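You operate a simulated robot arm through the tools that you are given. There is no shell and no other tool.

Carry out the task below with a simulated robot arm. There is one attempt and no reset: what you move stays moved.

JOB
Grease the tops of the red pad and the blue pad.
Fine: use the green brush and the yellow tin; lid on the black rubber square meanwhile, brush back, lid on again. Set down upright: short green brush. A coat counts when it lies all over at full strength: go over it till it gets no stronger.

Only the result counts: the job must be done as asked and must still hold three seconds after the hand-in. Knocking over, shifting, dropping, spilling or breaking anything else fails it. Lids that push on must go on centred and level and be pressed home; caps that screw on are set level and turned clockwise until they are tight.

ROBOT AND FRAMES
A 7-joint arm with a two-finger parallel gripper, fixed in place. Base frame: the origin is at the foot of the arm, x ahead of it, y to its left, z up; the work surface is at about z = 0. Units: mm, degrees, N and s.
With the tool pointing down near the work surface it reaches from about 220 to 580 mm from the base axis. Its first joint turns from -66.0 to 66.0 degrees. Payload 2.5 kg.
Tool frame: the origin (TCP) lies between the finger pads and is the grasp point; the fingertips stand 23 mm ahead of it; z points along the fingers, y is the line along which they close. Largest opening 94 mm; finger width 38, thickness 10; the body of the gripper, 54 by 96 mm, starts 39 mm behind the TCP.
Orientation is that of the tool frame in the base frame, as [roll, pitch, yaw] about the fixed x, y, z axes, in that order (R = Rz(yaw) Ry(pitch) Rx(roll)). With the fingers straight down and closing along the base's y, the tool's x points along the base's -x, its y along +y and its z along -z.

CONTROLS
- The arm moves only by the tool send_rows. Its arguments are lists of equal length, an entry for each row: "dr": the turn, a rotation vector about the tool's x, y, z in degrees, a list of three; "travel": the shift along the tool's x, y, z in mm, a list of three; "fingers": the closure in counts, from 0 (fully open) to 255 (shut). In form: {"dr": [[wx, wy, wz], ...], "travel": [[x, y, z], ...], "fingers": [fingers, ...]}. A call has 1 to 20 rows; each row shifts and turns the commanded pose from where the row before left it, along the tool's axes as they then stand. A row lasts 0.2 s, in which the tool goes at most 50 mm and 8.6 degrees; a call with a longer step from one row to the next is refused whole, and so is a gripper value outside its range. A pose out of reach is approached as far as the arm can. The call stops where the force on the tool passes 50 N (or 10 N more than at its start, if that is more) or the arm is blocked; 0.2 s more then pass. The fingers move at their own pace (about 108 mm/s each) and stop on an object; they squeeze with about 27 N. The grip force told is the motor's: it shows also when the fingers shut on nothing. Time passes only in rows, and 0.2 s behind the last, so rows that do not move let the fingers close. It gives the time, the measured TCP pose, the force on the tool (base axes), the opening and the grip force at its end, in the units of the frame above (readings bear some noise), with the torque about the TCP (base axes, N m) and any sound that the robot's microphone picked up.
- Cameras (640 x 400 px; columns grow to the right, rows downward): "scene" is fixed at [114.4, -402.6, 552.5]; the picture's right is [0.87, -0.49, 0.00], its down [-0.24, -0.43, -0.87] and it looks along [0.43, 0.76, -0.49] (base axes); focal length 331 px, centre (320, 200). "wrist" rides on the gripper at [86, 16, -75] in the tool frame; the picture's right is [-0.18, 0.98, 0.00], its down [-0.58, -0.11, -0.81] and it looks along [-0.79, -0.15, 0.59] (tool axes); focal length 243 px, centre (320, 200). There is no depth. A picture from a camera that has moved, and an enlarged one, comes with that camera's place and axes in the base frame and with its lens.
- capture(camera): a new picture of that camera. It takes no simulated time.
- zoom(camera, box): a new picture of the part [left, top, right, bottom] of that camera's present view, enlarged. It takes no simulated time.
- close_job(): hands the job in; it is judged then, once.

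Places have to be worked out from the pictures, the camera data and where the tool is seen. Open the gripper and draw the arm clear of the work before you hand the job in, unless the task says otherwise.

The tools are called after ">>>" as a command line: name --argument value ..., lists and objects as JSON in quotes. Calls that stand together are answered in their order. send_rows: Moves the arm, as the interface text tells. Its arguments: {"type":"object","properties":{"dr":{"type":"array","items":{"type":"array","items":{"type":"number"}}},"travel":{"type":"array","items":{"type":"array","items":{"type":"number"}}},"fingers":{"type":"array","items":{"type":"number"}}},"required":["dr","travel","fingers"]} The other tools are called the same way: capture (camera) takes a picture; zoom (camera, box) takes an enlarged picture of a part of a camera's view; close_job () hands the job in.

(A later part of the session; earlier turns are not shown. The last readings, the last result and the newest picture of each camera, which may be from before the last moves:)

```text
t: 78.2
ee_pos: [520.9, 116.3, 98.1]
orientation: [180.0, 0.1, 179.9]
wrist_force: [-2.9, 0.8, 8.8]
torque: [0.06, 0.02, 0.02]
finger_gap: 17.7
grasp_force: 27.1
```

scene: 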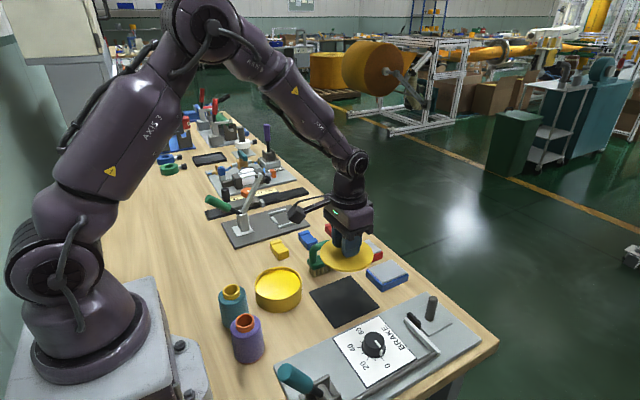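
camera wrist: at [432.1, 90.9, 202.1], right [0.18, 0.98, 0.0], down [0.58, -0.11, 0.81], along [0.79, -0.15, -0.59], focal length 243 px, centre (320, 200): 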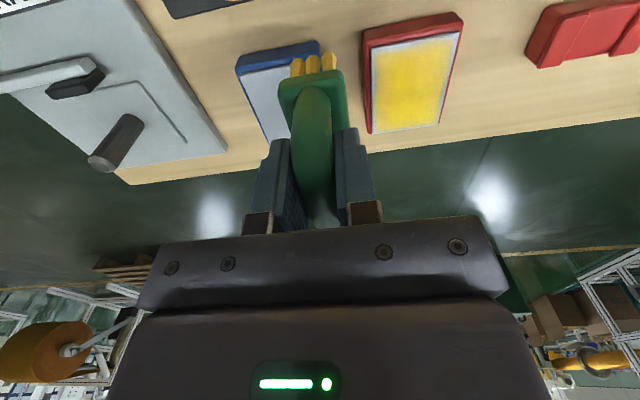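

Contact at about 10 N. Strokes along the near-x edge: +y at x≈519, then −y at x≈525.

>>> send_rows --dr '[[0, 0, 0], [0, 0, 0], [0, 0, 0], [0, 0, 0], [0, 0, 0], [0, 0, 0], [0, 0, 0], [0, 0, 0], [0, 0, 0], [0, 0, 0], [0, 0, 0], [0, 0, 0], [0, 0, 0], [0, 0, 0], [0, 0, 0], [0, 0, 0], [0, 0, 0], [0, 0, 0], [0, 0, 0]]' --travel '[[0, -4, 0], [0, 6, 0], [0, 6, 0], [0, 6, 0], [0, 6, 0], [0, 6, 0], [0, 6, 0], [0, 6, 0], [0, 6, 0], [0, 5, 0], [-5, 0, 0], [0, -6, 0], [0, -6, 0], [0, -6, 0], [0, -6, 0], [0, -6, 0], [0, -6, 0], [0, -6, 0], [0, 0, 0]]' --fingers '[255, 255, 255, 255, 255, 255, 255, 255, 255, 255, 255, 255, 255, 255, 255, 255, 255, 255, 255]'

>>> zoom --camera "scene" --box '[325, 215, 405, 275]'

>>> zoom --camera "wrist" --box '[220, 0, 420, 125]'

```text
t: 82.2
ee_pos: [526.1, 124.7, 96.8]
orientation: [-180.0, 0.1, 180.0]
wrist_force: [0.7, 3.6, 7.9]
torque: [0.13, 0.17, -0.03]
finger_gap: 17.6
grasp_force: 27.0
```

```text
6.67 times, centred on (365, 245) of scene
camera zoom: at [114.4, -402.6, 552.5], right [0.87, -0.49, 0.0], down [-0.24, -0.43, -0.87], along [0.43, 0.76, -0.49], focal length 2208 px, centre (20, -100)
```

zoom: 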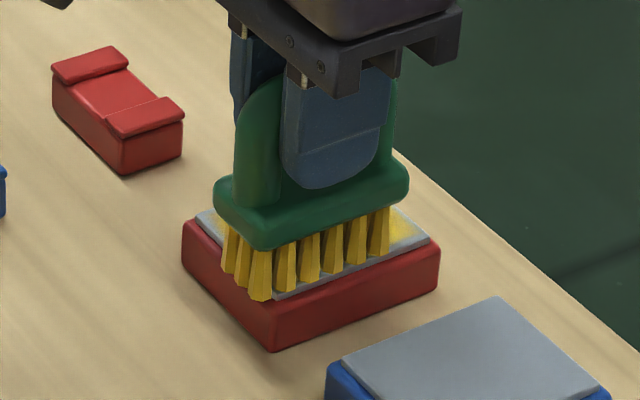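

```text
3.20 times, centred on (320, 62) of wrist
camera zoom: at [438.7, 139.8, 170.9], right [0.18, 0.98, 0.0], down [0.58, -0.11, 0.81], along [0.79, -0.15, -0.59], focal length 776 px, centre (320, 640)
```

zoom: 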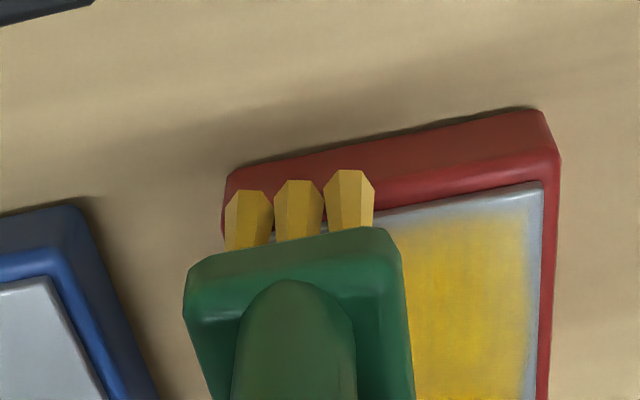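

The strip narrowed. Next, x-strokes well over the low-y edge (y≈111, then 116).

>>> send_rows --dr '[[0, 0, 0], [0, 0, 0], [0, 0, 0], [0, 0, 0], [0, 0, 0], [0, 0, 0], [0, 0, 0], [0, 0, 0], [0, 0, 0], [0, 0, 0], [0, 0, 0], [0, 0, 0], [0, 0, 0], [0, 0, 0], [0, 0, 0], [0, 0, 0], [0, 0, 0], [0, 0, 0], [0, 0, 0]]' --travel '[[0, -6, 0], [0, -5, 0], [5, 0, 0], [-6, 0, 0], [-6, 0, 0], [-6, 0, 0], [-6, 0, 0], [-6, 0, 0], [-6, 0, 0], [-3, 0, 0], [0, 4, 0], [6, 0, 0], [6, 0, 0], [6, 0, 0], [6, 0, 0], [6, 0, 0], [6, 0, 0], [3, 0, 0], [0, 0, 0]]' --fingers '[255, 255, 255, 255, 255, 255, 255, 255, 255, 255, 255, 255, 255, 255, 255, 255, 255, 255, 255]'

>>> zoom --camera "scene" --box '[325, 215, 405, 275]'

>>> zoom --camera "wrist" --box '[220, 0, 420, 125]'

```text
t: 86.2
ee_pos: [520.0, 117.5, 98.9]
orientation: [-180.0, 0.0, 180.0]
wrist_force: [-1.0, 0.4, -1.0]
torque: [0.0, 0.02, 0.0]
finger_gap: 17.7
grasp_force: 26.7
```

```text
6.67 times, centred on (365, 245) of scene
camera zoom: at [114.4, -402.6, 552.5], right [0.87, -0.49, 0.0], down [-0.24, -0.43, -0.87], along [0.43, 0.76, -0.49], focal length 2208 px, centre (20, -100)
```

zoom: 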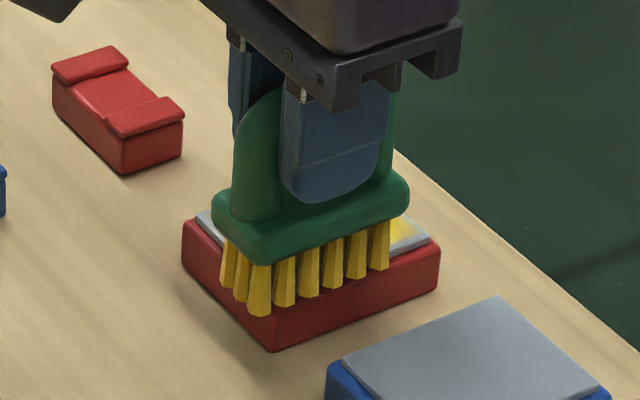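

```text
3.20 times, centred on (320, 62) of wrist
camera zoom: at [433.2, 132.7, 171.2], right [0.18, 0.98, 0.0], down [0.58, -0.11, 0.81], along [0.79, -0.15, -0.59], focal length 776 px, centre (320, 640)
```

zoom: 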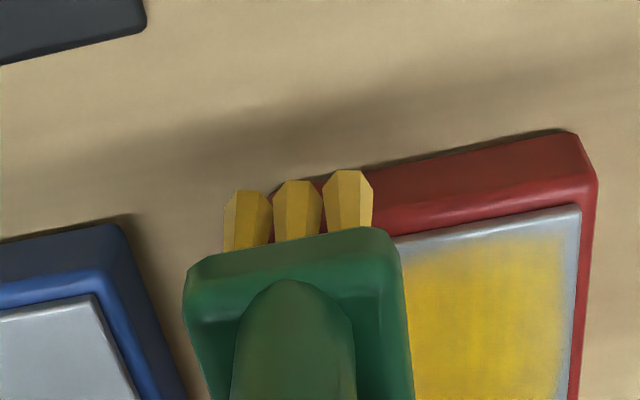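

Contact was lost at the end. I lift and step aside to inspect the coat before going on.

>>> send_rows --dr '[[0, 0, 0], [0, 0, 0], [0, 0, 0], [0, 0, 0], [0, 0, 0]]' --travel '[[0, 0, -10], [5, -10, -10], [10, -20, -10], [10, -20, 0], [0, 0, 0]]' --fingers '[255, 255, 255, 255, 255]'

>>> zoom --camera "scene" --box '[335, 225, 395, 270]'

>>> zoom --camera "wrist" --box '[330, 0, 490, 130]'

```text
t: 87.4
ee_pos: [494.5, 67.7, 126.3]
orientation: [180.0, 0.0, -180.0]
wrist_force: [-1.0, 0.3, -2.2]
torque: [0.03, -0.03, -0.01]
finger_gap: 17.9
grasp_force: 27.2
```

```text
8.89 times, centred on (365, 248) of scene
camera zoom: at [114.4, -402.6, 552.5], right [0.87, -0.49, 0.0], down [-0.24, -0.43, -0.87], along [0.43, 0.76, -0.49], focal length 2944 px, centre (-80, -222)
```

zoom: 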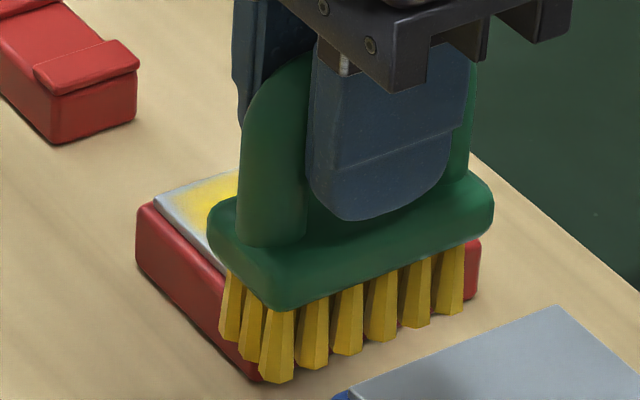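

```text
3.08 times, centred on (410, 65) of wrist
camera zoom: at [408.7, 83.1, 201.3], right [0.18, 0.98, 0.0], down [0.58, -0.11, 0.81], along [0.79, -0.15, -0.59], focal length 746 px, centre (43, 615)
```

zoom: 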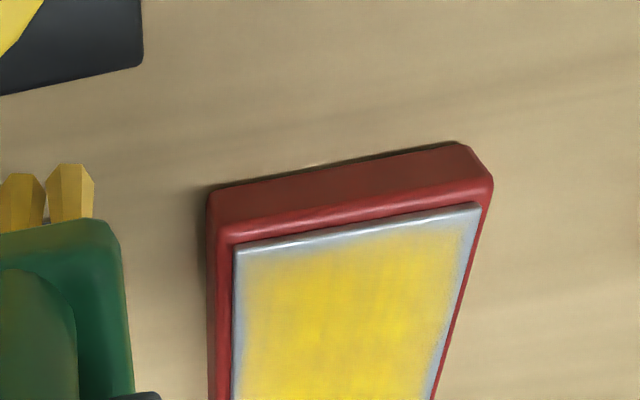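

I look closer at the edge strip to see whether it is a real gap or just the plate's rounded rim.

>>> zoom --camera "wrist" --box '[400, 70, 500, 132]'

>>> zoom --camera "wrist" --box '[385, 50, 445, 90]'

```text
6.40 times, centred on (450, 101) of wrist
camera zoom: at [408.7, 83.1, 201.3], right [0.18, 0.98, 0.0], down [0.58, -0.11, 0.81], along [0.79, -0.15, -0.59], focal length 1553 px, centre (-512, 834)
```

zoom: 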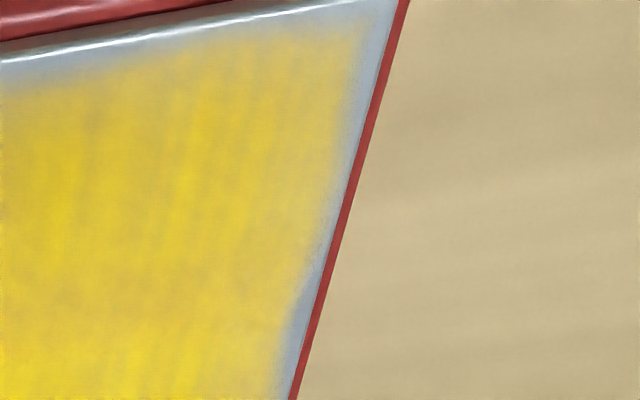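

```text
10.00 times, centred on (415, 70) of wrist
camera zoom: at [408.7, 83.1, 201.3], right [0.18, 0.98, 0.0], down [0.58, -0.11, 0.81], along [0.79, -0.15, -0.59], focal length 2426 px, centre (-630, 1500)
```

zoom: 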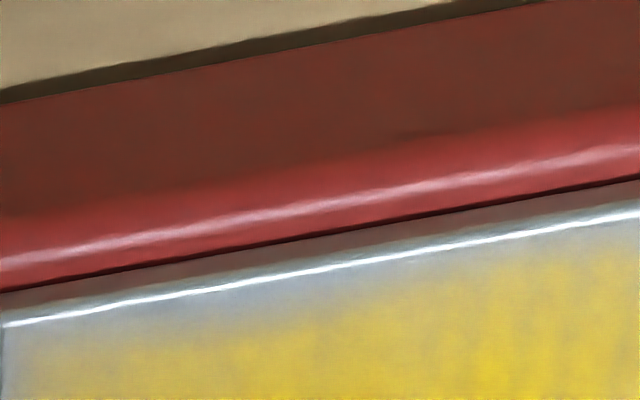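

Streaks and edge gaps are real: in places the coat reaches the rim, in others not. I return for more passes with slightly firmer contact, first at the near-x/high-y corner.

>>> send_rows --dr '[[0, 0, 0], [0, 0, 0], [0, 0, 0], [0, 0, 0], [0, 0, 0], [0, 0, 0], [0, 0, 0], [0, 0, 0]]' --travel '[[-6.5, 24, 0], [-7, 24, 0], [-7, 24, 0], [-6, 20, 0], [0, 0, 15], [0, 0, 11], [0, 0, 2], [0, 0, 0]]' --fingers '[255, 255, 255, 255, 255, 255, 255, 255]'

```text
t: 89.2
ee_pos: [522.3, 158.9, 99.7]
orientation: [-179.9, 0.0, -180.0]
wrist_force: [0.5, 0.1, -1.5]
torque: [0.0, 0.0, -0.06]
finger_gap: 17.7
grasp_force: 26.7
```

>>> send_rows --dr '[[0, 0, 0], [0, 0, 0], [0, 0, 0], [0, 0, 0], [0, 0, 0]]' --travel '[[0, 0, 0.6], [0, 0, 0.6], [0, 0, 0.4], [0, 0, 0.3], [0, 0, 0]]' --fingers '[255, 255, 255, 255, 255]'

```text
t: 90.4
ee_pos: [521.8, 159.1, 97.2]
orientation: [-180.0, -0.1, 180.0]
wrist_force: [-0.1, 0.9, -1.9]
torque: [0.02, 0.06, -0.02]
finger_gap: 17.4
grasp_force: 26.9
```

No contact yet; I continue in 0.4 mm steps.

>>> send_rows --dr '[[0, 0, 0], [0, 0, 0], [0, 0, 0], [0, 0, 0]]' --travel '[[0, 0, 0.5], [0, 0, 0.4], [0, 0, 0], [0, 0, 0]]' --fingers '[255, 255, 255, 255]'

>>> zoom --camera "scene" --box '[325, 215, 405, 275]'

```text
t: 91.4
ee_pos: [521.6, 161.1, 97.1]
orientation: [180.0, 0.1, 180.0]
wrist_force: [-0.9, -0.3, -0.7]
torque: [0.03, -0.02, 0.03]
finger_gap: 17.7
grasp_force: 27.7
```

```text
6.67 times, centred on (365, 245) of scene
camera zoom: at [114.4, -402.6, 552.5], right [0.87, -0.49, 0.0], down [-0.24, -0.43, -0.87], along [0.43, 0.76, -0.49], focal length 2208 px, centre (20, -100)
```

zoom: 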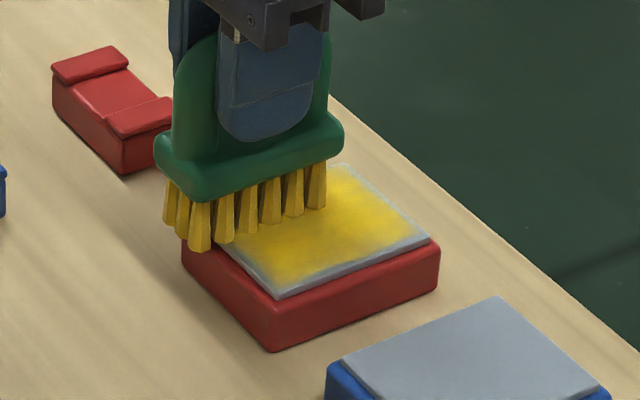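

Just at the surface. I lower 0.6 mm more and check.

>>> send_rows --dr '[[0, 0, 0], [0, 0, 0], [0, 0, 0]]' --travel '[[0, 0, 0.4], [0, 0, 0.3], [0, 0, 0]]' --fingers '[255, 255, 255]'

```text
t: 92.2
ee_pos: [521.1, 158.5, 97.9]
orientation: [180.0, 0.0, -179.9]
wrist_force: [-2.8, -1.3, 9.8]
torque: [-0.11, 0.33, 0.0]
finger_gap: 17.4
grasp_force: 27.3
```

Contact at about 11 N. Now y-strokes along the near-x edge again with sustained contact.

>>> send_rows --dr '[[0, 0, 0], [0, 0, 0], [0, 0, 0], [0, 0, 0], [0, 0, 0], [0, 0, 0], [0, 0, 0], [0, 0, 0], [0, 0, 0], [0, 0, 0], [0, 0, 0], [0, 0, 0]]' --travel '[[2, 4, 0.2], [0, -5, 0], [0, -5, 0], [0, -5, 0], [0, -5, 0], [0, -5, 0], [0, -5, 0], [0, -5, 0], [0, -5, 0], [0, -5, 0], [0, -3, 0], [0, 0, 0]]' --fingers '[255, 255, 255, 255, 255, 255, 255, 255, 255, 255, 255, 255]'

```text
t: 94.8
ee_pos: [519.7, 114.7, 96.2]
orientation: [179.9, 0.2, 180.0]
wrist_force: [-0.7, 4.8, 20.0]
torque: [0.32, 0.17, 0.03]
finger_gap: 17.7
grasp_force: 27.0
```

Firm contact (21 N). Now +x along the low-y edge, then −y/+y steps.

>>> send_rows --dr '[[0, 0, 0], [0, 0, 0], [0, 0, 0], [0, 0, 0], [0, 0, 0], [0, 0, 0], [0, 0, 0], [0, 0, 0], [0, 0, 0], [0, 0, 0], [0, 0, 0]]' --travel '[[-5, -1, 0], [-5, 0, 0], [-5, 0, 0], [-5, 0, 0], [-5, 0, 0], [-5, 0, 0], [-5, 0, 0], [-4, 0, 0], [0, 0, 0], [0, 5, 0], [0, 0, 0]]' --fingers '[255, 255, 255, 255, 255, 255, 255, 255, 255, 255, 255]'

>>> zoom --camera "scene" --box '[325, 215, 405, 275]'

>>> zoom --camera "wrist" --box '[220, 0, 420, 125]'

```text
t: 97.2
ee_pos: [560.7, 119.4, 96.0]
orientation: [-179.9, 0.2, 179.9]
wrist_force: [1.4, -4.8, 12.5]
torque: [-0.16, 0.05, 0.04]
finger_gap: 17.6
grasp_force: 26.9
```

```text
6.67 times, centred on (365, 245) of scene
camera zoom: at [114.4, -402.6, 552.5], right [0.87, -0.49, 0.0], down [-0.24, -0.43, -0.87], along [0.43, 0.76, -0.49], focal length 2208 px, centre (20, -100)
```

zoom: 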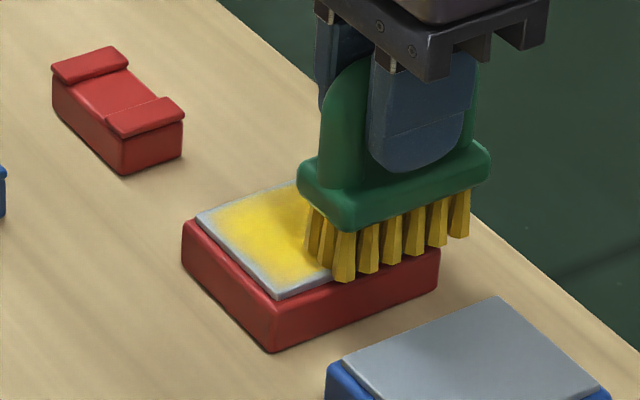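

```text
3.20 times, centred on (320, 62) of wrist
camera zoom: at [472.3, 134.0, 169.5], right [0.19, 0.98, 0.0], down [0.58, -0.11, 0.81], along [0.79, -0.15, -0.59], focal length 776 px, centre (320, 640)
```

zoom: 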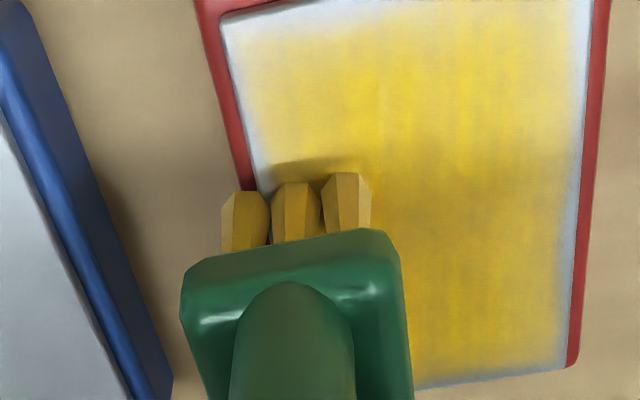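

The coat is deposited by discrete tufts, giving streaks; finer offsets and a fresh load are needed. I go back to the tin.

>>> send_rows --dr '[[0, 0, 0], [0, 0, 0], [0, 0, 0], [0, 0, 0], [0, 0, 0], [0, 0, 0], [0, 0, 0], [0, 0, 0], [0, 0, 0], [0, 0, 0], [0, 0, 0], [0, 0, 0], [0, 0, 0], [0, 0, 0], [0, 0, 0], [0, 0, 0], [0, 0, 0]]' --travel '[[0, 0, -14], [0, 0, -25], [0, 0, -25], [29, 0, 0], [29, 0, 0], [29, 0, 0], [29, 0, 0], [29, 0, 0], [29, 0, 0], [29, 0.5, 0], [29, 0.5, 0], [30, 0.5, 0], [0, 0, 0], [0, 0, 20], [0, 0, 20], [0, 0, 12], [0, 0, 0]]' --fingers '[255, 255, 255, 255, 255, 255, 255, 255, 255, 255, 255, 255, 255, 255, 255, 255, 255]'

>>> zoom --camera "scene" --box '[335, 225, 395, 270]'

>>> zoom --camera "scene" --box '[220, 230, 320, 310]'

```text
t: 100.8
ee_pos: [296.6, 120.7, 107.7]
orientation: [180.0, -0.1, 179.9]
wrist_force: [0.2, 1.2, -1.1]
torque: [-0.02, 0.01, 0.03]
finger_gap: 17.6
grasp_force: 26.9
```

```text
8.89 times, centred on (365, 248) of scene
camera zoom: at [114.4, -402.6, 552.5], right [0.87, -0.49, 0.0], down [-0.24, -0.43, -0.87], along [0.43, 0.76, -0.49], focal length 2944 px, centre (-80, -222)
```

zoom: 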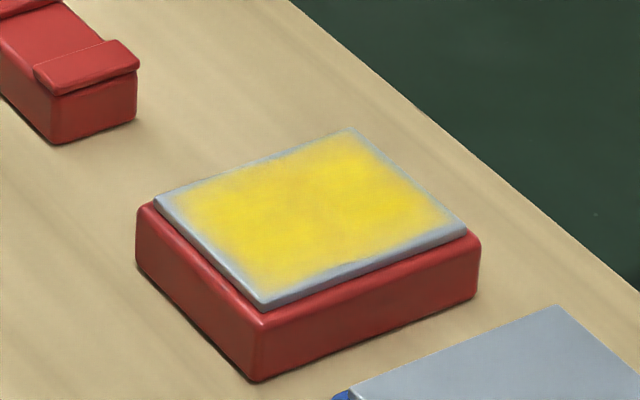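

```text
5.00 times, centred on (270, 270) of scene
camera zoom: at [114.4, -402.6, 552.5], right [0.87, -0.49, 0.0], down [-0.24, -0.43, -0.87], along [0.43, 0.76, -0.49], focal length 1656 px, centre (570, -150)
```

zoom: 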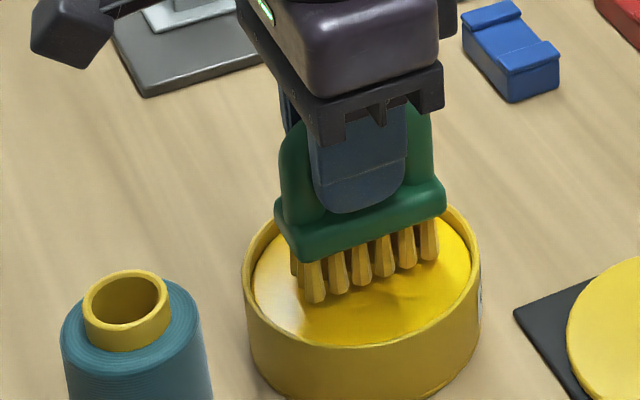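

I press the brush into the grease once more.

>>> send_rows --dr '[[0, 0, 0], [0, 0, 0], [0, 0, 0], [0, 0, 0], [0, 0, 0], [0, 0, 0], [0, 0, 0]]' --travel '[[-1, 0, 2], [0, 0, 1.5], [0, 0, 0.7], [0, 0, 0.5], [0, 0, 0.4], [0, 0, 0], [0, 0, 0]]' --fingers '[255, 255, 255, 255, 255, 255, 255]'

```text
t: 102.4
ee_pos: [297.7, 120.7, 104.0]
orientation: [-180.0, 0.0, 180.0]
wrist_force: [-0.4, -0.6, -0.4]
torque: [0.02, 0.01, 0.03]
finger_gap: 17.6
grasp_force: 27.4
```

>>> send_rows --dr '[[0, 0, 0], [0, 0, 0], [0, 0, 0], [0, 0, 0], [0, 0, 0]]' --travel '[[0, 0, 0.5], [0, 0, 0.3], [0, 0, 0], [0, 0, 0], [0, 0, 0]]' --fingers '[255, 255, 255, 255, 255]'

```text
t: 103.6
ee_pos: [297.1, 120.7, 102.7]
orientation: [-180.0, 0.1, -180.0]
wrist_force: [-0.3, 0.3, 4.5]
torque: [0.02, -0.19, 0.01]
finger_gap: 17.6
grasp_force: 26.6
```

Light contact; a bit more pressure with dwell, then lift and return to above the red pad's low-y side.

>>> send_rows --dr '[[0, 0, 0], [0, 0, 0], [0, 0, 0], [0, 0, 0], [0, 0, 0], [0, 0, 0], [0, 0, 0], [0, 0, 0], [0, 0, 0], [0, 0, 0], [0, 0, 0], [0, 0, 0], [0, 0, 0], [0, 0, 0], [0, 0, 0], [0, 0, 0], [0, 0, 0], [0, 0, 0], [0, 0, 0]]' --travel '[[0, 0, 0.4], [0, 0, 0], [0, 0, 0], [0, 0, -10], [0, 0, -20], [0, 0, -26], [-25.3, -0.8, 0], [-25.3, -0.8, 0], [-25.3, -0.8, 0], [-25.3, -0.8, 0], [-25.3, -0.8, 0], [-25.3, -0.8, 0], [-25.3, -0.8, 0], [-25.3, -0.8, 0], [-25.3, -0.8, 0], [0, 0, 0], [0, 0, 30], [0, 0, 29], [0, 0, 0]]' --fingers '[255, 255, 255, 255, 255, 255, 255, 255, 255, 255, 255, 255, 255, 255, 255, 255, 255, 255, 255]'

>>> zoom --camera "wrist" --box '[220, 0, 420, 125]'

```text
t: 107.6
ee_pos: [525.6, 111.8, 95.9]
orientation: [-179.9, 0.0, 180.0]
wrist_force: [0.3, 0.3, -0.8]
torque: [-0.02, 0.02, 0.02]
finger_gap: 17.6
grasp_force: 26.8
```

```text
3.20 times, centred on (320, 62) of wrist
camera zoom: at [438.3, 127.8, 170.6], right [0.18, 0.98, 0.0], down [0.58, -0.11, 0.81], along [0.79, -0.15, -0.59], focal length 776 px, centre (320, 640)
```

zoom: 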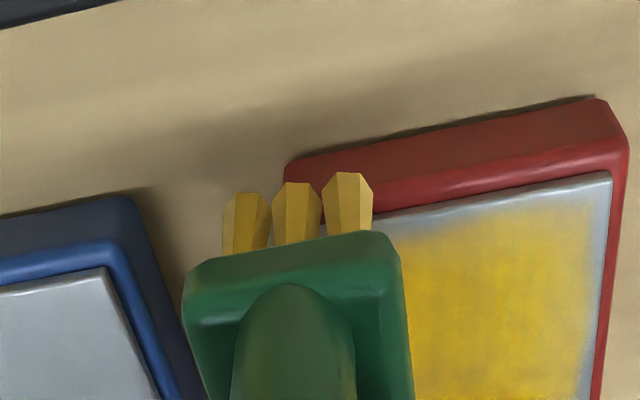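

Loaded, at the surface. I lower in 0.4 mm steps to contact.

>>> send_rows --dr '[[0, 0, 0], [0, 0, 0], [0, 0, 0]]' --travel '[[0, 2, 0.4], [0, 0, 0.4], [0, 0, 0]]' --fingers '[255, 255, 255]'

```text
t: 108.4
ee_pos: [524.9, 113.3, 96.9]
orientation: [-180.0, 0.1, -179.9]
wrist_force: [1.3, -0.1, -1.0]
torque: [0.01, 0.03, 0.01]
finger_gap: 17.6
grasp_force: 26.9
```

>>> send_rows --dr '[[0, 0, 0], [0, 0, 0], [0, 0, 0]]' --travel '[[0, 0, 0.5], [0, 0, 0.3], [0, 0, 0]]' --fingers '[255, 255, 255]'

```text
t: 109.2
ee_pos: [525.7, 114.2, 95.7]
orientation: [180.0, 0.0, 180.0]
wrist_force: [-0.5, -0.4, -0.8]
torque: [-0.01, -0.01, 0.02]
finger_gap: 17.6
grasp_force: 27.6
```

>>> send_rows --dr '[[0, 0, 0], [0, 0, 0], [0, 0, 0]]' --travel '[[0, 0, 0.5], [0, 0, 0.3], [0, 0, 0]]' --fingers '[255, 255, 255]'

>>> zoom --camera "scene" --box '[325, 215, 405, 275]'

```text
t: 110.0
ee_pos: [525.5, 115.3, 96.0]
orientation: [-180.0, -0.1, -180.0]
wrist_force: [-1.0, -0.4, 3.3]
torque: [0.03, -0.07, -0.03]
finger_gap: 17.7
grasp_force: 27.2
```

```text
6.67 times, centred on (365, 245) of scene
camera zoom: at [114.4, -402.6, 552.5], right [0.87, -0.49, 0.0], down [-0.24, -0.43, -0.87], along [0.43, 0.76, -0.49], focal length 2208 px, centre (20, -100)
```

zoom: 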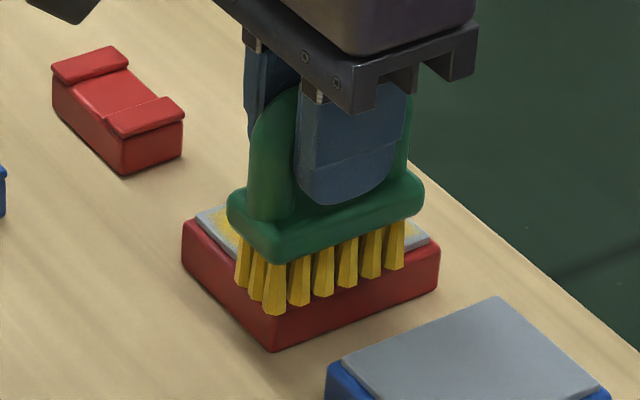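

Contact at 4.5 N; I add 0.5 mm and sweep in y at x≈525, then back at x≈529.

>>> send_rows --dr '[[0, 0, 0], [0, 0, 0], [0, 0, 0], [0, 0, 0], [0, 0, 0], [0, 0, 0], [0, 0, 0], [0, 0, 0], [0, 0, 0], [0, 0, 0], [0, 0, 0], [0, 0, 0], [0, 0, 0], [0, 0, 0], [0, 0, 0], [0, 0, 0], [0, 0, 0], [0, 0, 0], [0, 0, 0]]' --travel '[[0, -2, 0.5], [0, 6, 0], [0, 6, 0], [0, 6, 0], [0, 6, 0], [0, 6, 0], [0, 6, 0], [0, 6, 0], [0, 6, 0], [0, 4, 0], [-4, 0, 0], [0, -6, 0], [0, -6, 0], [0, -6, 0], [0, -6, 0], [0, -6, 0], [0, -6, 0], [0, -6, 0], [0, -6, 0]]' --fingers '[255, 255, 255, 255, 255, 255, 255, 255, 255, 255, 255, 255, 255, 255, 255, 255, 255, 255, 255]'

>>> zoom --camera "wrist" --box '[220, 0, 420, 125]'

```text
t: 114.0
ee_pos: [530.8, 118.0, 95.3]
orientation: [179.9, 0.1, 179.9]
wrist_force: [0.8, 5.3, 19.1]
torque: [0.37, 0.1, -0.06]
finger_gap: 17.8
grasp_force: 26.5
```

```text
3.20 times, centred on (320, 62) of wrist
camera zoom: at [442.2, 132.7, 169.4], right [0.18, 0.98, 0.0], down [0.58, -0.11, 0.81], along [0.79, -0.15, -0.59], focal length 776 px, centre (320, 640)
```

zoom: 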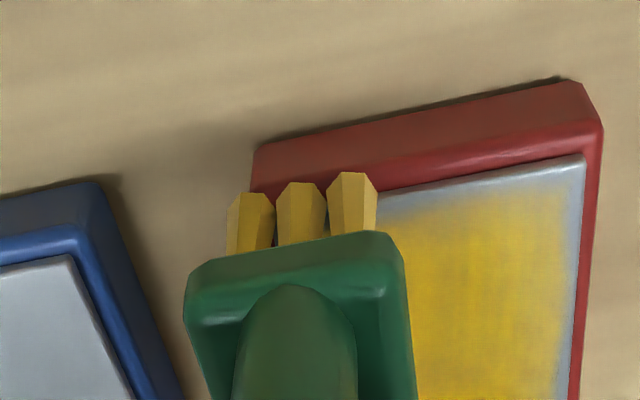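

The near-x strip is narrowing. I test the corner with an intensive local rub around (528,114) to see whether the rim strip can be filled.

>>> send_rows --dr '[[0, 0, 0], [0, 0, 0], [0, 0, 0], [0, 0, 0], [0, 0, 0], [0, 0, 0], [0, 0, 0], [0, 0, 0], [0, 0, 0], [0, 0, 0], [0, 0, 0], [0, 0, 0], [0, 0, 0], [0, 0, 0], [0, 0, 0], [0, 0, 0], [0, 0, 0]]' --travel '[[0, -4, 0], [4, 0, 0], [4, 0, 0], [0, -3, 0], [-4, 0, 0], [-4, 0, 0], [0, -2, 0], [4, 0, 0], [4, 0, 0], [0, 4, 0], [-4, 0, 0], [-4, 0, 0], [0, 4, 0], [4, 0, 0], [4, 0, 0], [-4, 4, 0], [0, 0, 0]]' --fingers '[255, 255, 255, 255, 255, 255, 255, 255, 255, 255, 255, 255, 255, 255, 255, 255, 255]'

>>> zoom --camera "wrist" --box '[220, 0, 420, 125]'

```text
t: 117.6
ee_pos: [525.2, 120.4, 94.8]
orientation: [-180.0, -0.1, -180.0]
wrist_force: [-2.2, -2.4, 5.4]
torque: [-0.05, 0.25, 0.04]
finger_gap: 17.7
grasp_force: 26.8
```

```text
3.20 times, centred on (320, 62) of wrist
camera zoom: at [438.4, 135.9, 169.2], right [0.18, 0.98, 0.0], down [0.58, -0.11, 0.81], along [0.79, -0.15, -0.59], focal length 776 px, centre (320, 640)
```

zoom: 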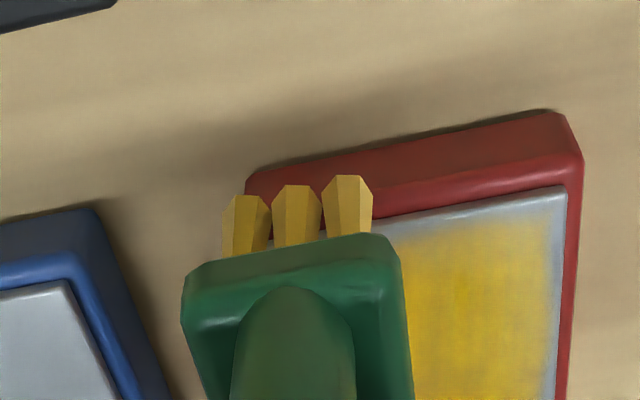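

Now I move aside over the table gap and view that corner.

>>> send_rows --dr '[[0, 0, 0], [0, 0, 0], [0, 0, 0], [0, 0, 0], [0, 0, 0], [0, 0, 0]]' --travel '[[0, 0, -10], [0, -15, -15], [5, -20, -15], [5, -20, -10], [0, -10, 0], [0, 0, 0]]' --fingers '[255, 255, 255, 255, 255, 255]'

>>> zoom --camera "wrist" --box '[360, 10, 520, 135]'

>>> zoom --camera "scene" --box '[335, 225, 395, 270]'

```text
t: 119.0
ee_pos: [514.2, 53.6, 147.0]
orientation: [-180.0, 0.0, 180.0]
wrist_force: [0.8, 0.0, -1.4]
torque: [0.0, -0.01, 0.01]
finger_gap: 17.4
grasp_force: 26.5
```

```text
3.20 times, centred on (440, 72) of wrist
camera zoom: at [427.9, 70.0, 219.7], right [0.18, 0.98, 0.0], down [0.58, -0.11, 0.81], along [0.79, -0.15, -0.59], focal length 776 px, centre (-64, 608)
```

zoom: 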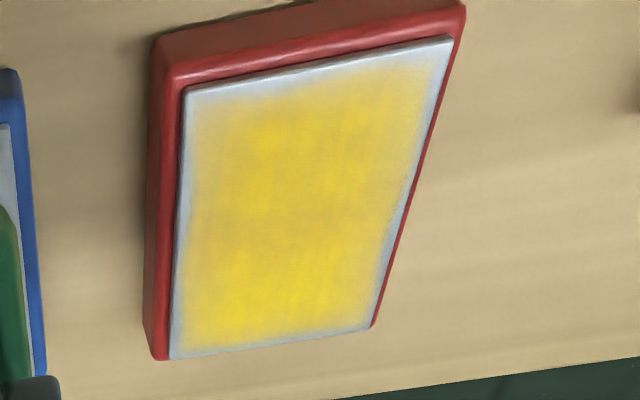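

```text
8.89 times, centred on (365, 248) of scene
camera zoom: at [114.4, -402.6, 552.5], right [0.87, -0.49, 0.0], down [-0.24, -0.43, -0.87], along [0.43, 0.76, -0.49], focal length 2944 px, centre (-80, -222)
```

zoom: 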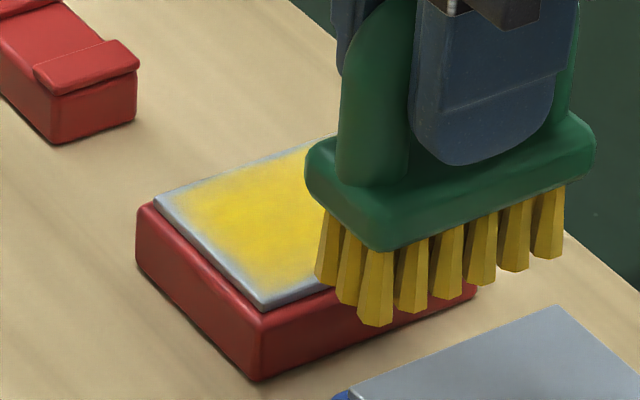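

The coat is now nearly edge to edge but still mottled, so it needs more passes with a fresh brush. Back to the tin.

>>> send_rows --dr '[[0, 0, 0], [0, 0, 0], [0, 0, 0], [0, 0, 0], [0, 0, 0], [0, 0, 0], [0, 0, 0], [0, 0, 0], [0, 0, 0], [0, 0, 0], [0, 0, 0], [0, 0, 0], [0, 0, 0], [0, 0, 0], [0, 0, 0], [0, 0, 0]]' --travel '[[0, 0, -13], [24, 7.5, 0], [24, 7.5, 0], [24, 7.5, 0], [24, 7.5, 0], [24, 7.5, 0], [24, 7.5, 0], [24, 7.5, 0], [24, 7.5, 0], [24, 7.4, 0], [0, 0, 0], [0, 0, 20], [0, 0, 20], [0, 0, 14], [0, 0, 1.5], [0, 0, 0]]' --fingers '[255, 255, 255, 255, 255, 255, 255, 255, 255, 255, 255, 255, 255, 255, 255, 255]'

```text
t: 122.4
ee_pos: [299.9, 122.0, 103.7]
orientation: [180.0, 0.0, -180.0]
wrist_force: [0.7, -0.5, -1.0]
torque: [0.0, 0.01, -0.01]
finger_gap: 17.5
grasp_force: 27.1
```

>>> send_rows --dr '[[0, 0, 0], [0, 0, 0], [0, 0, 0], [0, 0, 0], [0, 0, 0]]' --travel '[[0.8, -0.5, 1], [0, 0, 0.5], [0, 0, 0.4], [0, 0, 0], [0, 0, 0]]' --fingers '[255, 255, 255, 255, 255]'

```text
t: 123.6
ee_pos: [298.6, 121.7, 102.0]
orientation: [-179.9, 0.0, 180.0]
wrist_force: [-0.8, -0.1, 2.3]
torque: [-0.03, 0.15, 0.01]
finger_gap: 17.5
grasp_force: 26.9
```

Contact; I press 0.5 mm further with dwell, then lift and check the load.

>>> send_rows --dr '[[0, 0, 0], [0, 0, 0], [0, 0, 0], [0, 0, 0], [0, 0, 0], [0, 0, 0], [0, 0, 0], [0, 0, 0], [0, 0, 0], [0, 0, 0], [0, 0, 0], [0, 0, 0], [0, 0, 0], [0, 0, 0], [0, 0, 0], [0, 0, 0], [0, 0, 0], [0, 0, 0], [0, 0, 0]]' --travel '[[0, 0, 0.5], [0, 0, 0], [0, 0, 0], [0, 0, 0], [0, 0, -10], [0, 0, -20], [0, 0, -26], [-25.3, -0.8, 0], [-25.3, -0.8, 0], [-25.3, -0.8, 0], [-25.3, -0.8, 0], [-25.3, -0.8, 0], [-25.3, -0.8, 0], [-25.3, -0.8, 0], [-25.3, -0.8, 0], [-25.3, -0.8, 0], [0, 0, 30], [0, 0, 29], [0, 0, 0]]' --fingers '[255, 255, 255, 255, 255, 255, 255, 255, 255, 255, 255, 255, 255, 255, 255, 255, 255, 255, 255]'

>>> zoom --camera "scene" --box '[325, 215, 405, 275]'

```text
t: 127.6
ee_pos: [525.8, 113.2, 98.0]
orientation: [-180.0, -0.1, -180.0]
wrist_force: [-0.9, -0.2, -1.3]
torque: [-0.02, 0.02, -0.04]
finger_gap: 17.4
grasp_force: 27.3
```

```text
6.67 times, centred on (365, 245) of scene
camera zoom: at [114.4, -402.6, 552.5], right [0.87, -0.49, 0.0], down [-0.24, -0.43, -0.87], along [0.43, 0.76, -0.49], focal length 2208 px, centre (20, -100)
```

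zoom: 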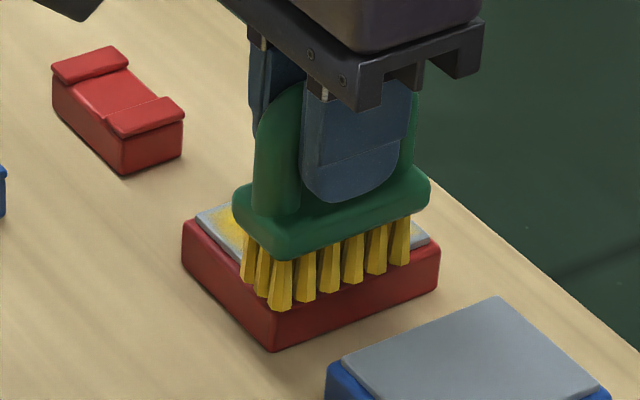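

I lower to contact.

>>> send_rows --dr '[[0, 0, 0], [0, 0, 0], [0, 0, 0], [0, 0, 0], [0, 0, 0]]' --travel '[[0, 0, 1], [0, 0, 0.7], [0, 0, 0.5], [0, 0, 0.4], [0, 0, 0]]' --fingers '[255, 255, 255, 255, 255]'

```text
t: 128.8
ee_pos: [528.1, 114.0, 95.0]
orientation: [-180.0, 0.0, 180.0]
wrist_force: [-2.8, -0.7, 7.9]
torque: [-0.07, 0.42, 0.07]
finger_gap: 17.5
grasp_force: 27.4
```

Contact about 9 N. I add 0.4 mm and run full y-sweeps stepping across x.

>>> send_rows --dr '[[0, 0, 0], [0, 0, 0], [0, 0, 0], [0, 0, 0], [0, 0, 0], [0, 0, 0], [0, 0, 0], [0, 0, 0], [0, 0, 0], [0, 0, 0], [0, 0, 0], [0, 0, 0], [0, 0, 0], [0, 0, 0], [0, 0, 0], [0, 0, 0], [0, 0, 0], [0, 0, 0], [0, 0, 0], [0, 0, 0]]' --travel '[[0, -2, 0.4], [0, 6, 0], [0, 6, 0], [0, 6, 0], [0, 6, 0], [0, 6, 0], [0, 6, 0], [0, 6, 0], [0, 6, 0], [0, 5, 0], [-5, 0, 0], [0, -6, 0], [0, -6, 0], [0, -6, 0], [0, -6, 0], [0, -6, 0], [0, -6, 0], [0, -6, 0], [0, -6, 0], [0, -3, 0]]' --fingers '[255, 255, 255, 255, 255, 255, 255, 255, 255, 255, 255, 255, 255, 255, 255, 255, 255, 255, 255, 255]'

```text
t: 133.0
ee_pos: [532.8, 114.5, 94.9]
orientation: [-180.0, 0.1, -180.0]
wrist_force: [-0.2, 7.2, 20.3]
torque: [0.37, 0.14, -0.02]
finger_gap: 17.8
grasp_force: 26.9
```

Good firm contact. I continue with sweeps at x≈541 and 548.

>>> send_rows --dr '[[0, 0, 0], [0, 0, 0], [0, 0, 0], [0, 0, 0], [0, 0, 0], [0, 0, 0], [0, 0, 0], [0, 0, 0], [0, 0, 0], [0, 0, 0], [0, 0, 0], [0, 0, 0], [0, 0, 0], [0, 0, 0], [0, 0, 0], [0, 0, 0], [0, 0, 0], [0, 0, 0], [0, 0, 0], [0, 0, 0]]' --travel '[[-8, 0, 0], [0, 6, 0], [0, 6, 0], [0, 6, 0], [0, 6, 0], [0, 6, 0], [0, 6, 0], [0, 6, 0], [0, 6, 0], [0, 4, 0], [-7, 0, 0], [0, -6, 0], [0, -6, 0], [0, -6, 0], [0, -6, 0], [0, -6, 0], [0, -6, 0], [0, -6, 0], [0, -6, 0], [0, -4, 0]]' --fingers '[255, 255, 255, 255, 255, 255, 255, 255, 255, 255, 255, 255, 255, 255, 255, 255, 255, 255, 255, 255]'

>>> zoom --camera "wrist" --box '[220, 0, 420, 125]'

>>> zoom --camera "scene" --box '[325, 215, 405, 275]'

```text
t: 137.2
ee_pos: [546.2, 113.6, 94.8]
orientation: [180.0, 0.1, -180.0]
wrist_force: [0.0, -0.3, -1.5]
torque: [-0.02, 0.03, -0.03]
finger_gap: 17.5
grasp_force: 27.2
```

```text
3.20 times, centred on (320, 62) of wrist
camera zoom: at [459.4, 129.6, 168.2], right [0.18, 0.98, 0.0], down [0.58, -0.11, 0.81], along [0.79, -0.15, -0.59], focal length 776 px, centre (320, 640)
```

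zoom: 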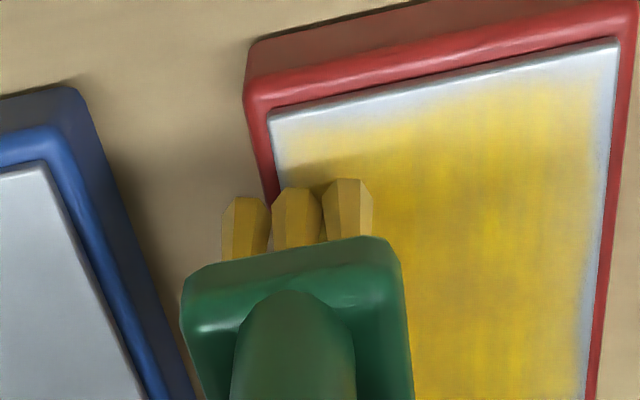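

```text
6.67 times, centred on (365, 245) of scene
camera zoom: at [114.4, -402.6, 552.5], right [0.87, -0.49, 0.0], down [-0.24, -0.43, -0.87], along [0.43, 0.76, -0.49], focal length 2208 px, centre (20, -100)
```

zoom: 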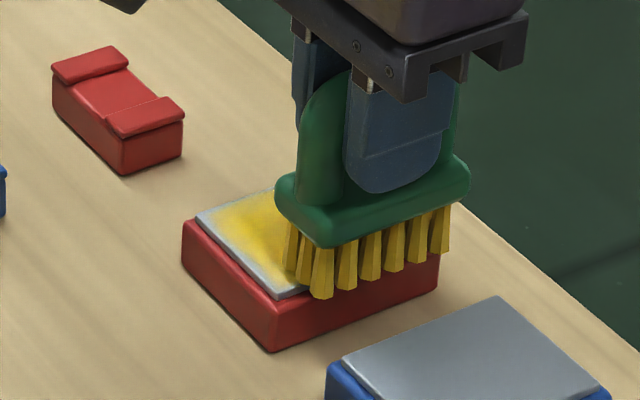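

The low-y edge is now good; the near-x edge still fades, possibly because that end of the brush rides slightly high. I move to the near-x edge and tilt the tool 1.5° so the near tufts press.

>>> send_rows --dr '[[0, 0, 0], [0, 0, 0], [0, -1.5, 0], [0, 0, 0]]' --travel '[[0, 0, -5], [12, 2, 0], [10, 1, 0], [0, 0, 3]]' --fingers '[255, 255, 255, 255]'

>>> zoom --camera "scene" --box '[325, 215, 405, 275]'

```text
t: 138.2
ee_pos: [524.3, 118.1, 97.1]
orientation: [180.0, 1.5, -180.0]
wrist_force: [0.2, 0.4, -0.9]
torque: [0.01, 0.02, 0.0]
finger_gap: 17.8
grasp_force: 27.4
```

```text
6.67 times, centred on (365, 245) of scene
camera zoom: at [114.4, -402.6, 552.5], right [0.87, -0.49, 0.0], down [-0.24, -0.43, -0.87], along [0.43, 0.76, -0.49], focal length 2208 px, centre (20, -100)
```

zoom: 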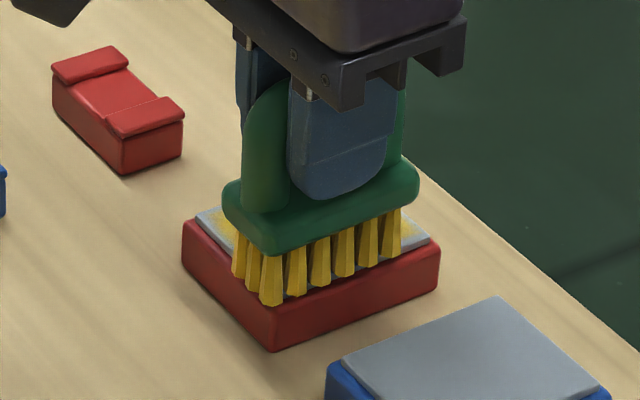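

Tilt applied; I lower to contact.

>>> send_rows --dr '[[0, 0, 0], [0, 0, 0], [0, 0, 0], [0, 0, 0]]' --travel '[[0, -4, 0.6], [0, 0, 0.6], [0, 0, 0.4], [0, 0, 0]]' --fingers '[255, 255, 255, 255]'

```text
t: 139.2
ee_pos: [524.7, 114.1, 96.1]
orientation: [-179.9, 1.5, -179.9]
wrist_force: [-0.4, -0.7, -2.0]
torque: [0.02, 0.04, 0.02]
finger_gap: 17.4
grasp_force: 26.8
```

>>> send_rows --dr '[[0, 0, 0], [0, 0, 0], [0, 0, 0], [0, 0, 0]]' --travel '[[0, 0, 0.6], [0, 0, 0.4], [0, 0, 0], [0, 0, 0]]' --fingers '[255, 255, 255, 255]'

```text
t: 140.2
ee_pos: [525.2, 113.3, 94.1]
orientation: [-180.0, 1.6, -180.0]
wrist_force: [-4.5, -2.5, 11.2]
torque: [-0.03, 0.51, 0.03]
finger_gap: 17.5
grasp_force: 27.1
```

Contact on the near tufts (12 N). Sweep +y and back with a 4 mm offset.

>>> send_rows --dr '[[0, 0, 0], [0, 0, 0], [0, 0, 0], [0, 0, 0], [0, 0, 0], [0, 0, 0], [0, 0, 0], [0, 0, 0], [0, 0, 0], [0, 0, 0], [0, 0, 0], [0, 0, 0], [0, 0, 0], [0, 0, 0], [0, 0, 0], [0, 0, 0], [0, 0, 0], [0, 0, 0], [0, 0, 0], [0, 0, 0]]' --travel '[[0, 0, 0.2], [0, 6, 0], [0, 6, 0], [0, 6, 0], [0, 6, 0], [0, 6, 0], [0, 6, 0], [0, 6, 0], [0, 6, 0], [0, 5, 0], [-4, 0, 0], [0, -6, 0], [0, -6, 0], [0, -6, 0], [0, -6, 0], [0, -6, 0], [0, -6, 0], [0, -6, 0], [0, -6, 0], [0, -3, 0]]' --fingers '[255, 255, 255, 255, 255, 255, 255, 255, 255, 255, 255, 255, 255, 255, 255, 255, 255, 255, 255, 255]'

>>> zoom --camera "wrist" --box '[220, 0, 420, 125]'

```text
t: 144.4
ee_pos: [528.3, 116.4, 91.7]
orientation: [180.0, 1.5, -180.0]
wrist_force: [1.4, 3.4, 8.3]
torque: [0.17, 0.11, -0.11]
finger_gap: 17.5
grasp_force: 27.2
```

```text
3.20 times, centred on (320, 62) of wrist
camera zoom: at [438.8, 131.0, 165.1], right [0.18, 0.98, 0.0], down [0.56, -0.11, 0.82], along [0.81, -0.15, -0.57], focal length 776 px, centre (320, 640)
```

zoom: 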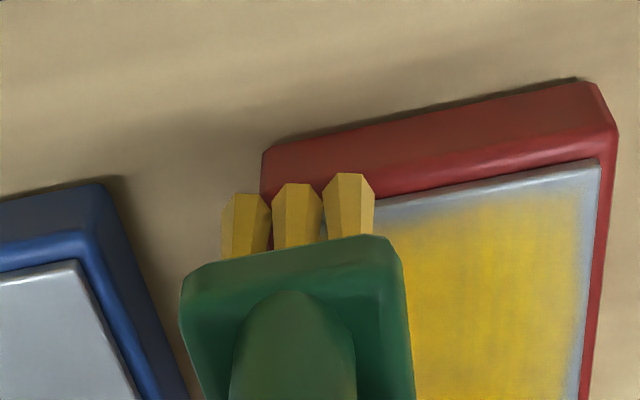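

I lift and look at the whole pad again from the side.

>>> send_rows --dr '[[0, 0, 0], [0, 1.5, 0], [0, 0, 0], [0, 0, 0], [0, 0, 0], [0, 0, 0]]' --travel '[[0, 0, -10], [0, -15, -15], [10, -20, -15], [10, -20, -10], [0, -5, 0], [0, 0, 0]]' --fingers '[255, 255, 255, 255, 255, 255]'

>>> zoom --camera "wrist" --box '[360, 10, 520, 135]'

>>> capture --camera "wrist"

>>> zoom --camera "scene" --box '[325, 215, 405, 275]'

```text
t: 145.8
ee_pos: [508.7, 55.1, 144.2]
orientation: [180.0, 0.1, 180.0]
wrist_force: [0.4, -0.2, -1.6]
torque: [-0.01, 0.0, 0.0]
finger_gap: 17.6
grasp_force: 27.3
```

```text
3.20 times, centred on (440, 72) of wrist
camera zoom: at [421.9, 70.9, 217.9], right [0.18, 0.98, 0.0], down [0.58, -0.11, 0.81], along [0.79, -0.15, -0.59], focal length 776 px, centre (-64, 608)
```

zoom: 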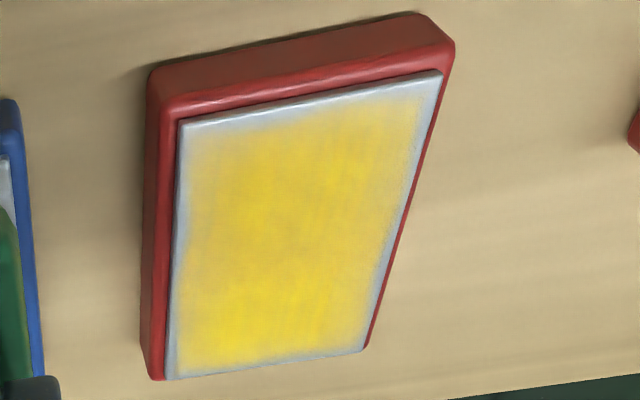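

```text
taken
camera wrist: at [421.9, 70.9, 217.9], right [0.18, 0.98, 0.0], down [0.58, -0.11, 0.81], along [0.79, -0.15, -0.59], focal length 243 px, centre (320, 200)
```

wrist: 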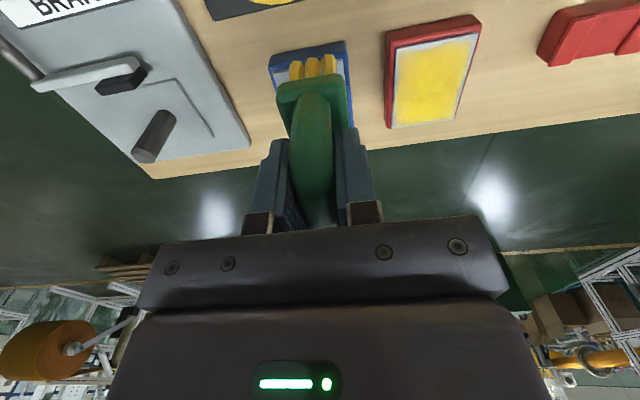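

```text
6.67 times, centred on (365, 245) of scene
camera zoom: at [114.4, -402.6, 552.5], right [0.87, -0.49, 0.0], down [-0.24, -0.43, -0.87], along [0.43, 0.76, -0.49], focal length 2208 px, centre (20, -100)
```

zoom: 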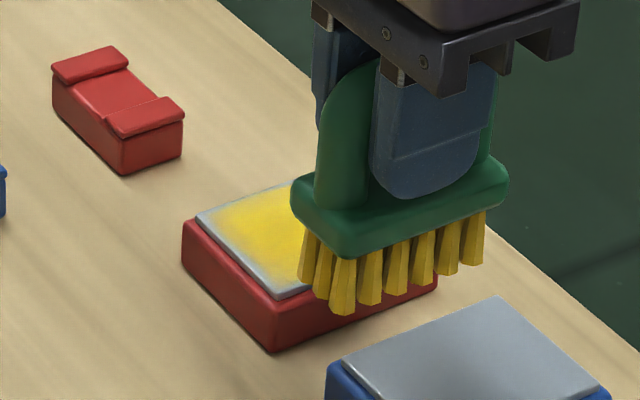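

The coat is fairly uniform with a 2–4 mm fading rim, thinner where the brush centre passed further over the edge. I reload, then work with the brush centre right over the near-x and high-y edges using lighter force.

>>> send_rows --dr '[[0, 0, 0], [0, 0, 0], [0, 0, 0], [0, 0, 0], [0, 0, 0], [0, 0, 0], [0, 0, 0], [0, 0, 0], [0, 0, 0], [0, 0, 0], [0, 0, 0], [0, 0, 0], [0, 0, 0], [0, 0, 0], [0, 0, 0]]' --travel '[[0, 0, -12], [23.4, 7.3, 0], [23.4, 7.3, 0], [23.4, 7.3, 0], [23.4, 7.3, 0], [23.4, 7.3, 0], [23.4, 7.3, 0], [23.4, 7.3, 0], [23.4, 7.3, 0], [23.4, 7.4, 0], [0, 0, 0], [0, 0, 20], [0, 0, 20], [0, 0, 14], [0, 0, 0]]' --fingers '[255, 255, 255, 255, 255, 255, 255, 255, 255, 255, 255, 255, 255, 255, 255]'

>>> zoom --camera "scene" --box '[220, 230, 320, 310]'

```text
t: 149.0
ee_pos: [298.6, 121.9, 103.2]
orientation: [-180.0, 0.1, -180.0]
wrist_force: [-0.3, 0.0, -1.3]
torque: [0.0, 0.0, -0.01]
finger_gap: 17.5
grasp_force: 27.4
```

```text
5.00 times, centred on (270, 270) of scene
camera zoom: at [114.4, -402.6, 552.5], right [0.87, -0.49, 0.0], down [-0.24, -0.43, -0.87], along [0.43, 0.76, -0.49], focal length 1656 px, centre (570, -150)
```

zoom: 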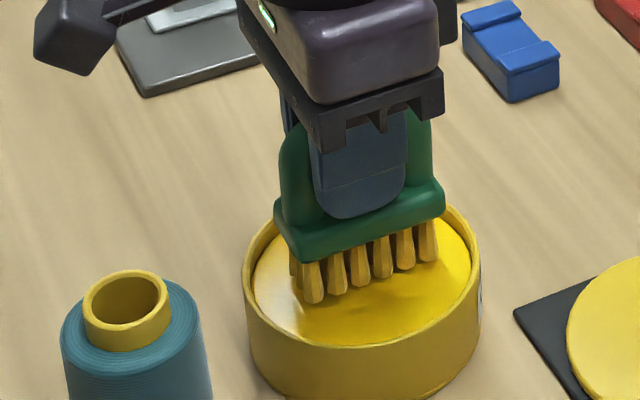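

I lower into the grease.

>>> send_rows --dr '[[0, 0, 0], [0, 0, 0], [0, 0, 0], [0, 0, 0], [0, 0, 0], [0, 0, 0]]' --travel '[[0, 0, 1.5], [0, 0, 1], [0, 0, 0.6], [0, 0, 0.5], [0, 0, 0], [0, 0, 0]]' --fingers '[255, 255, 255, 255, 255, 255]'

```text
t: 150.4
ee_pos: [298.9, 122.9, 99.4]
orientation: [-180.0, 0.2, -180.0]
wrist_force: [-6.6, 0.7, 21.0]
torque: [-0.03, -0.36, -0.02]
finger_gap: 17.5
grasp_force: 26.7
```

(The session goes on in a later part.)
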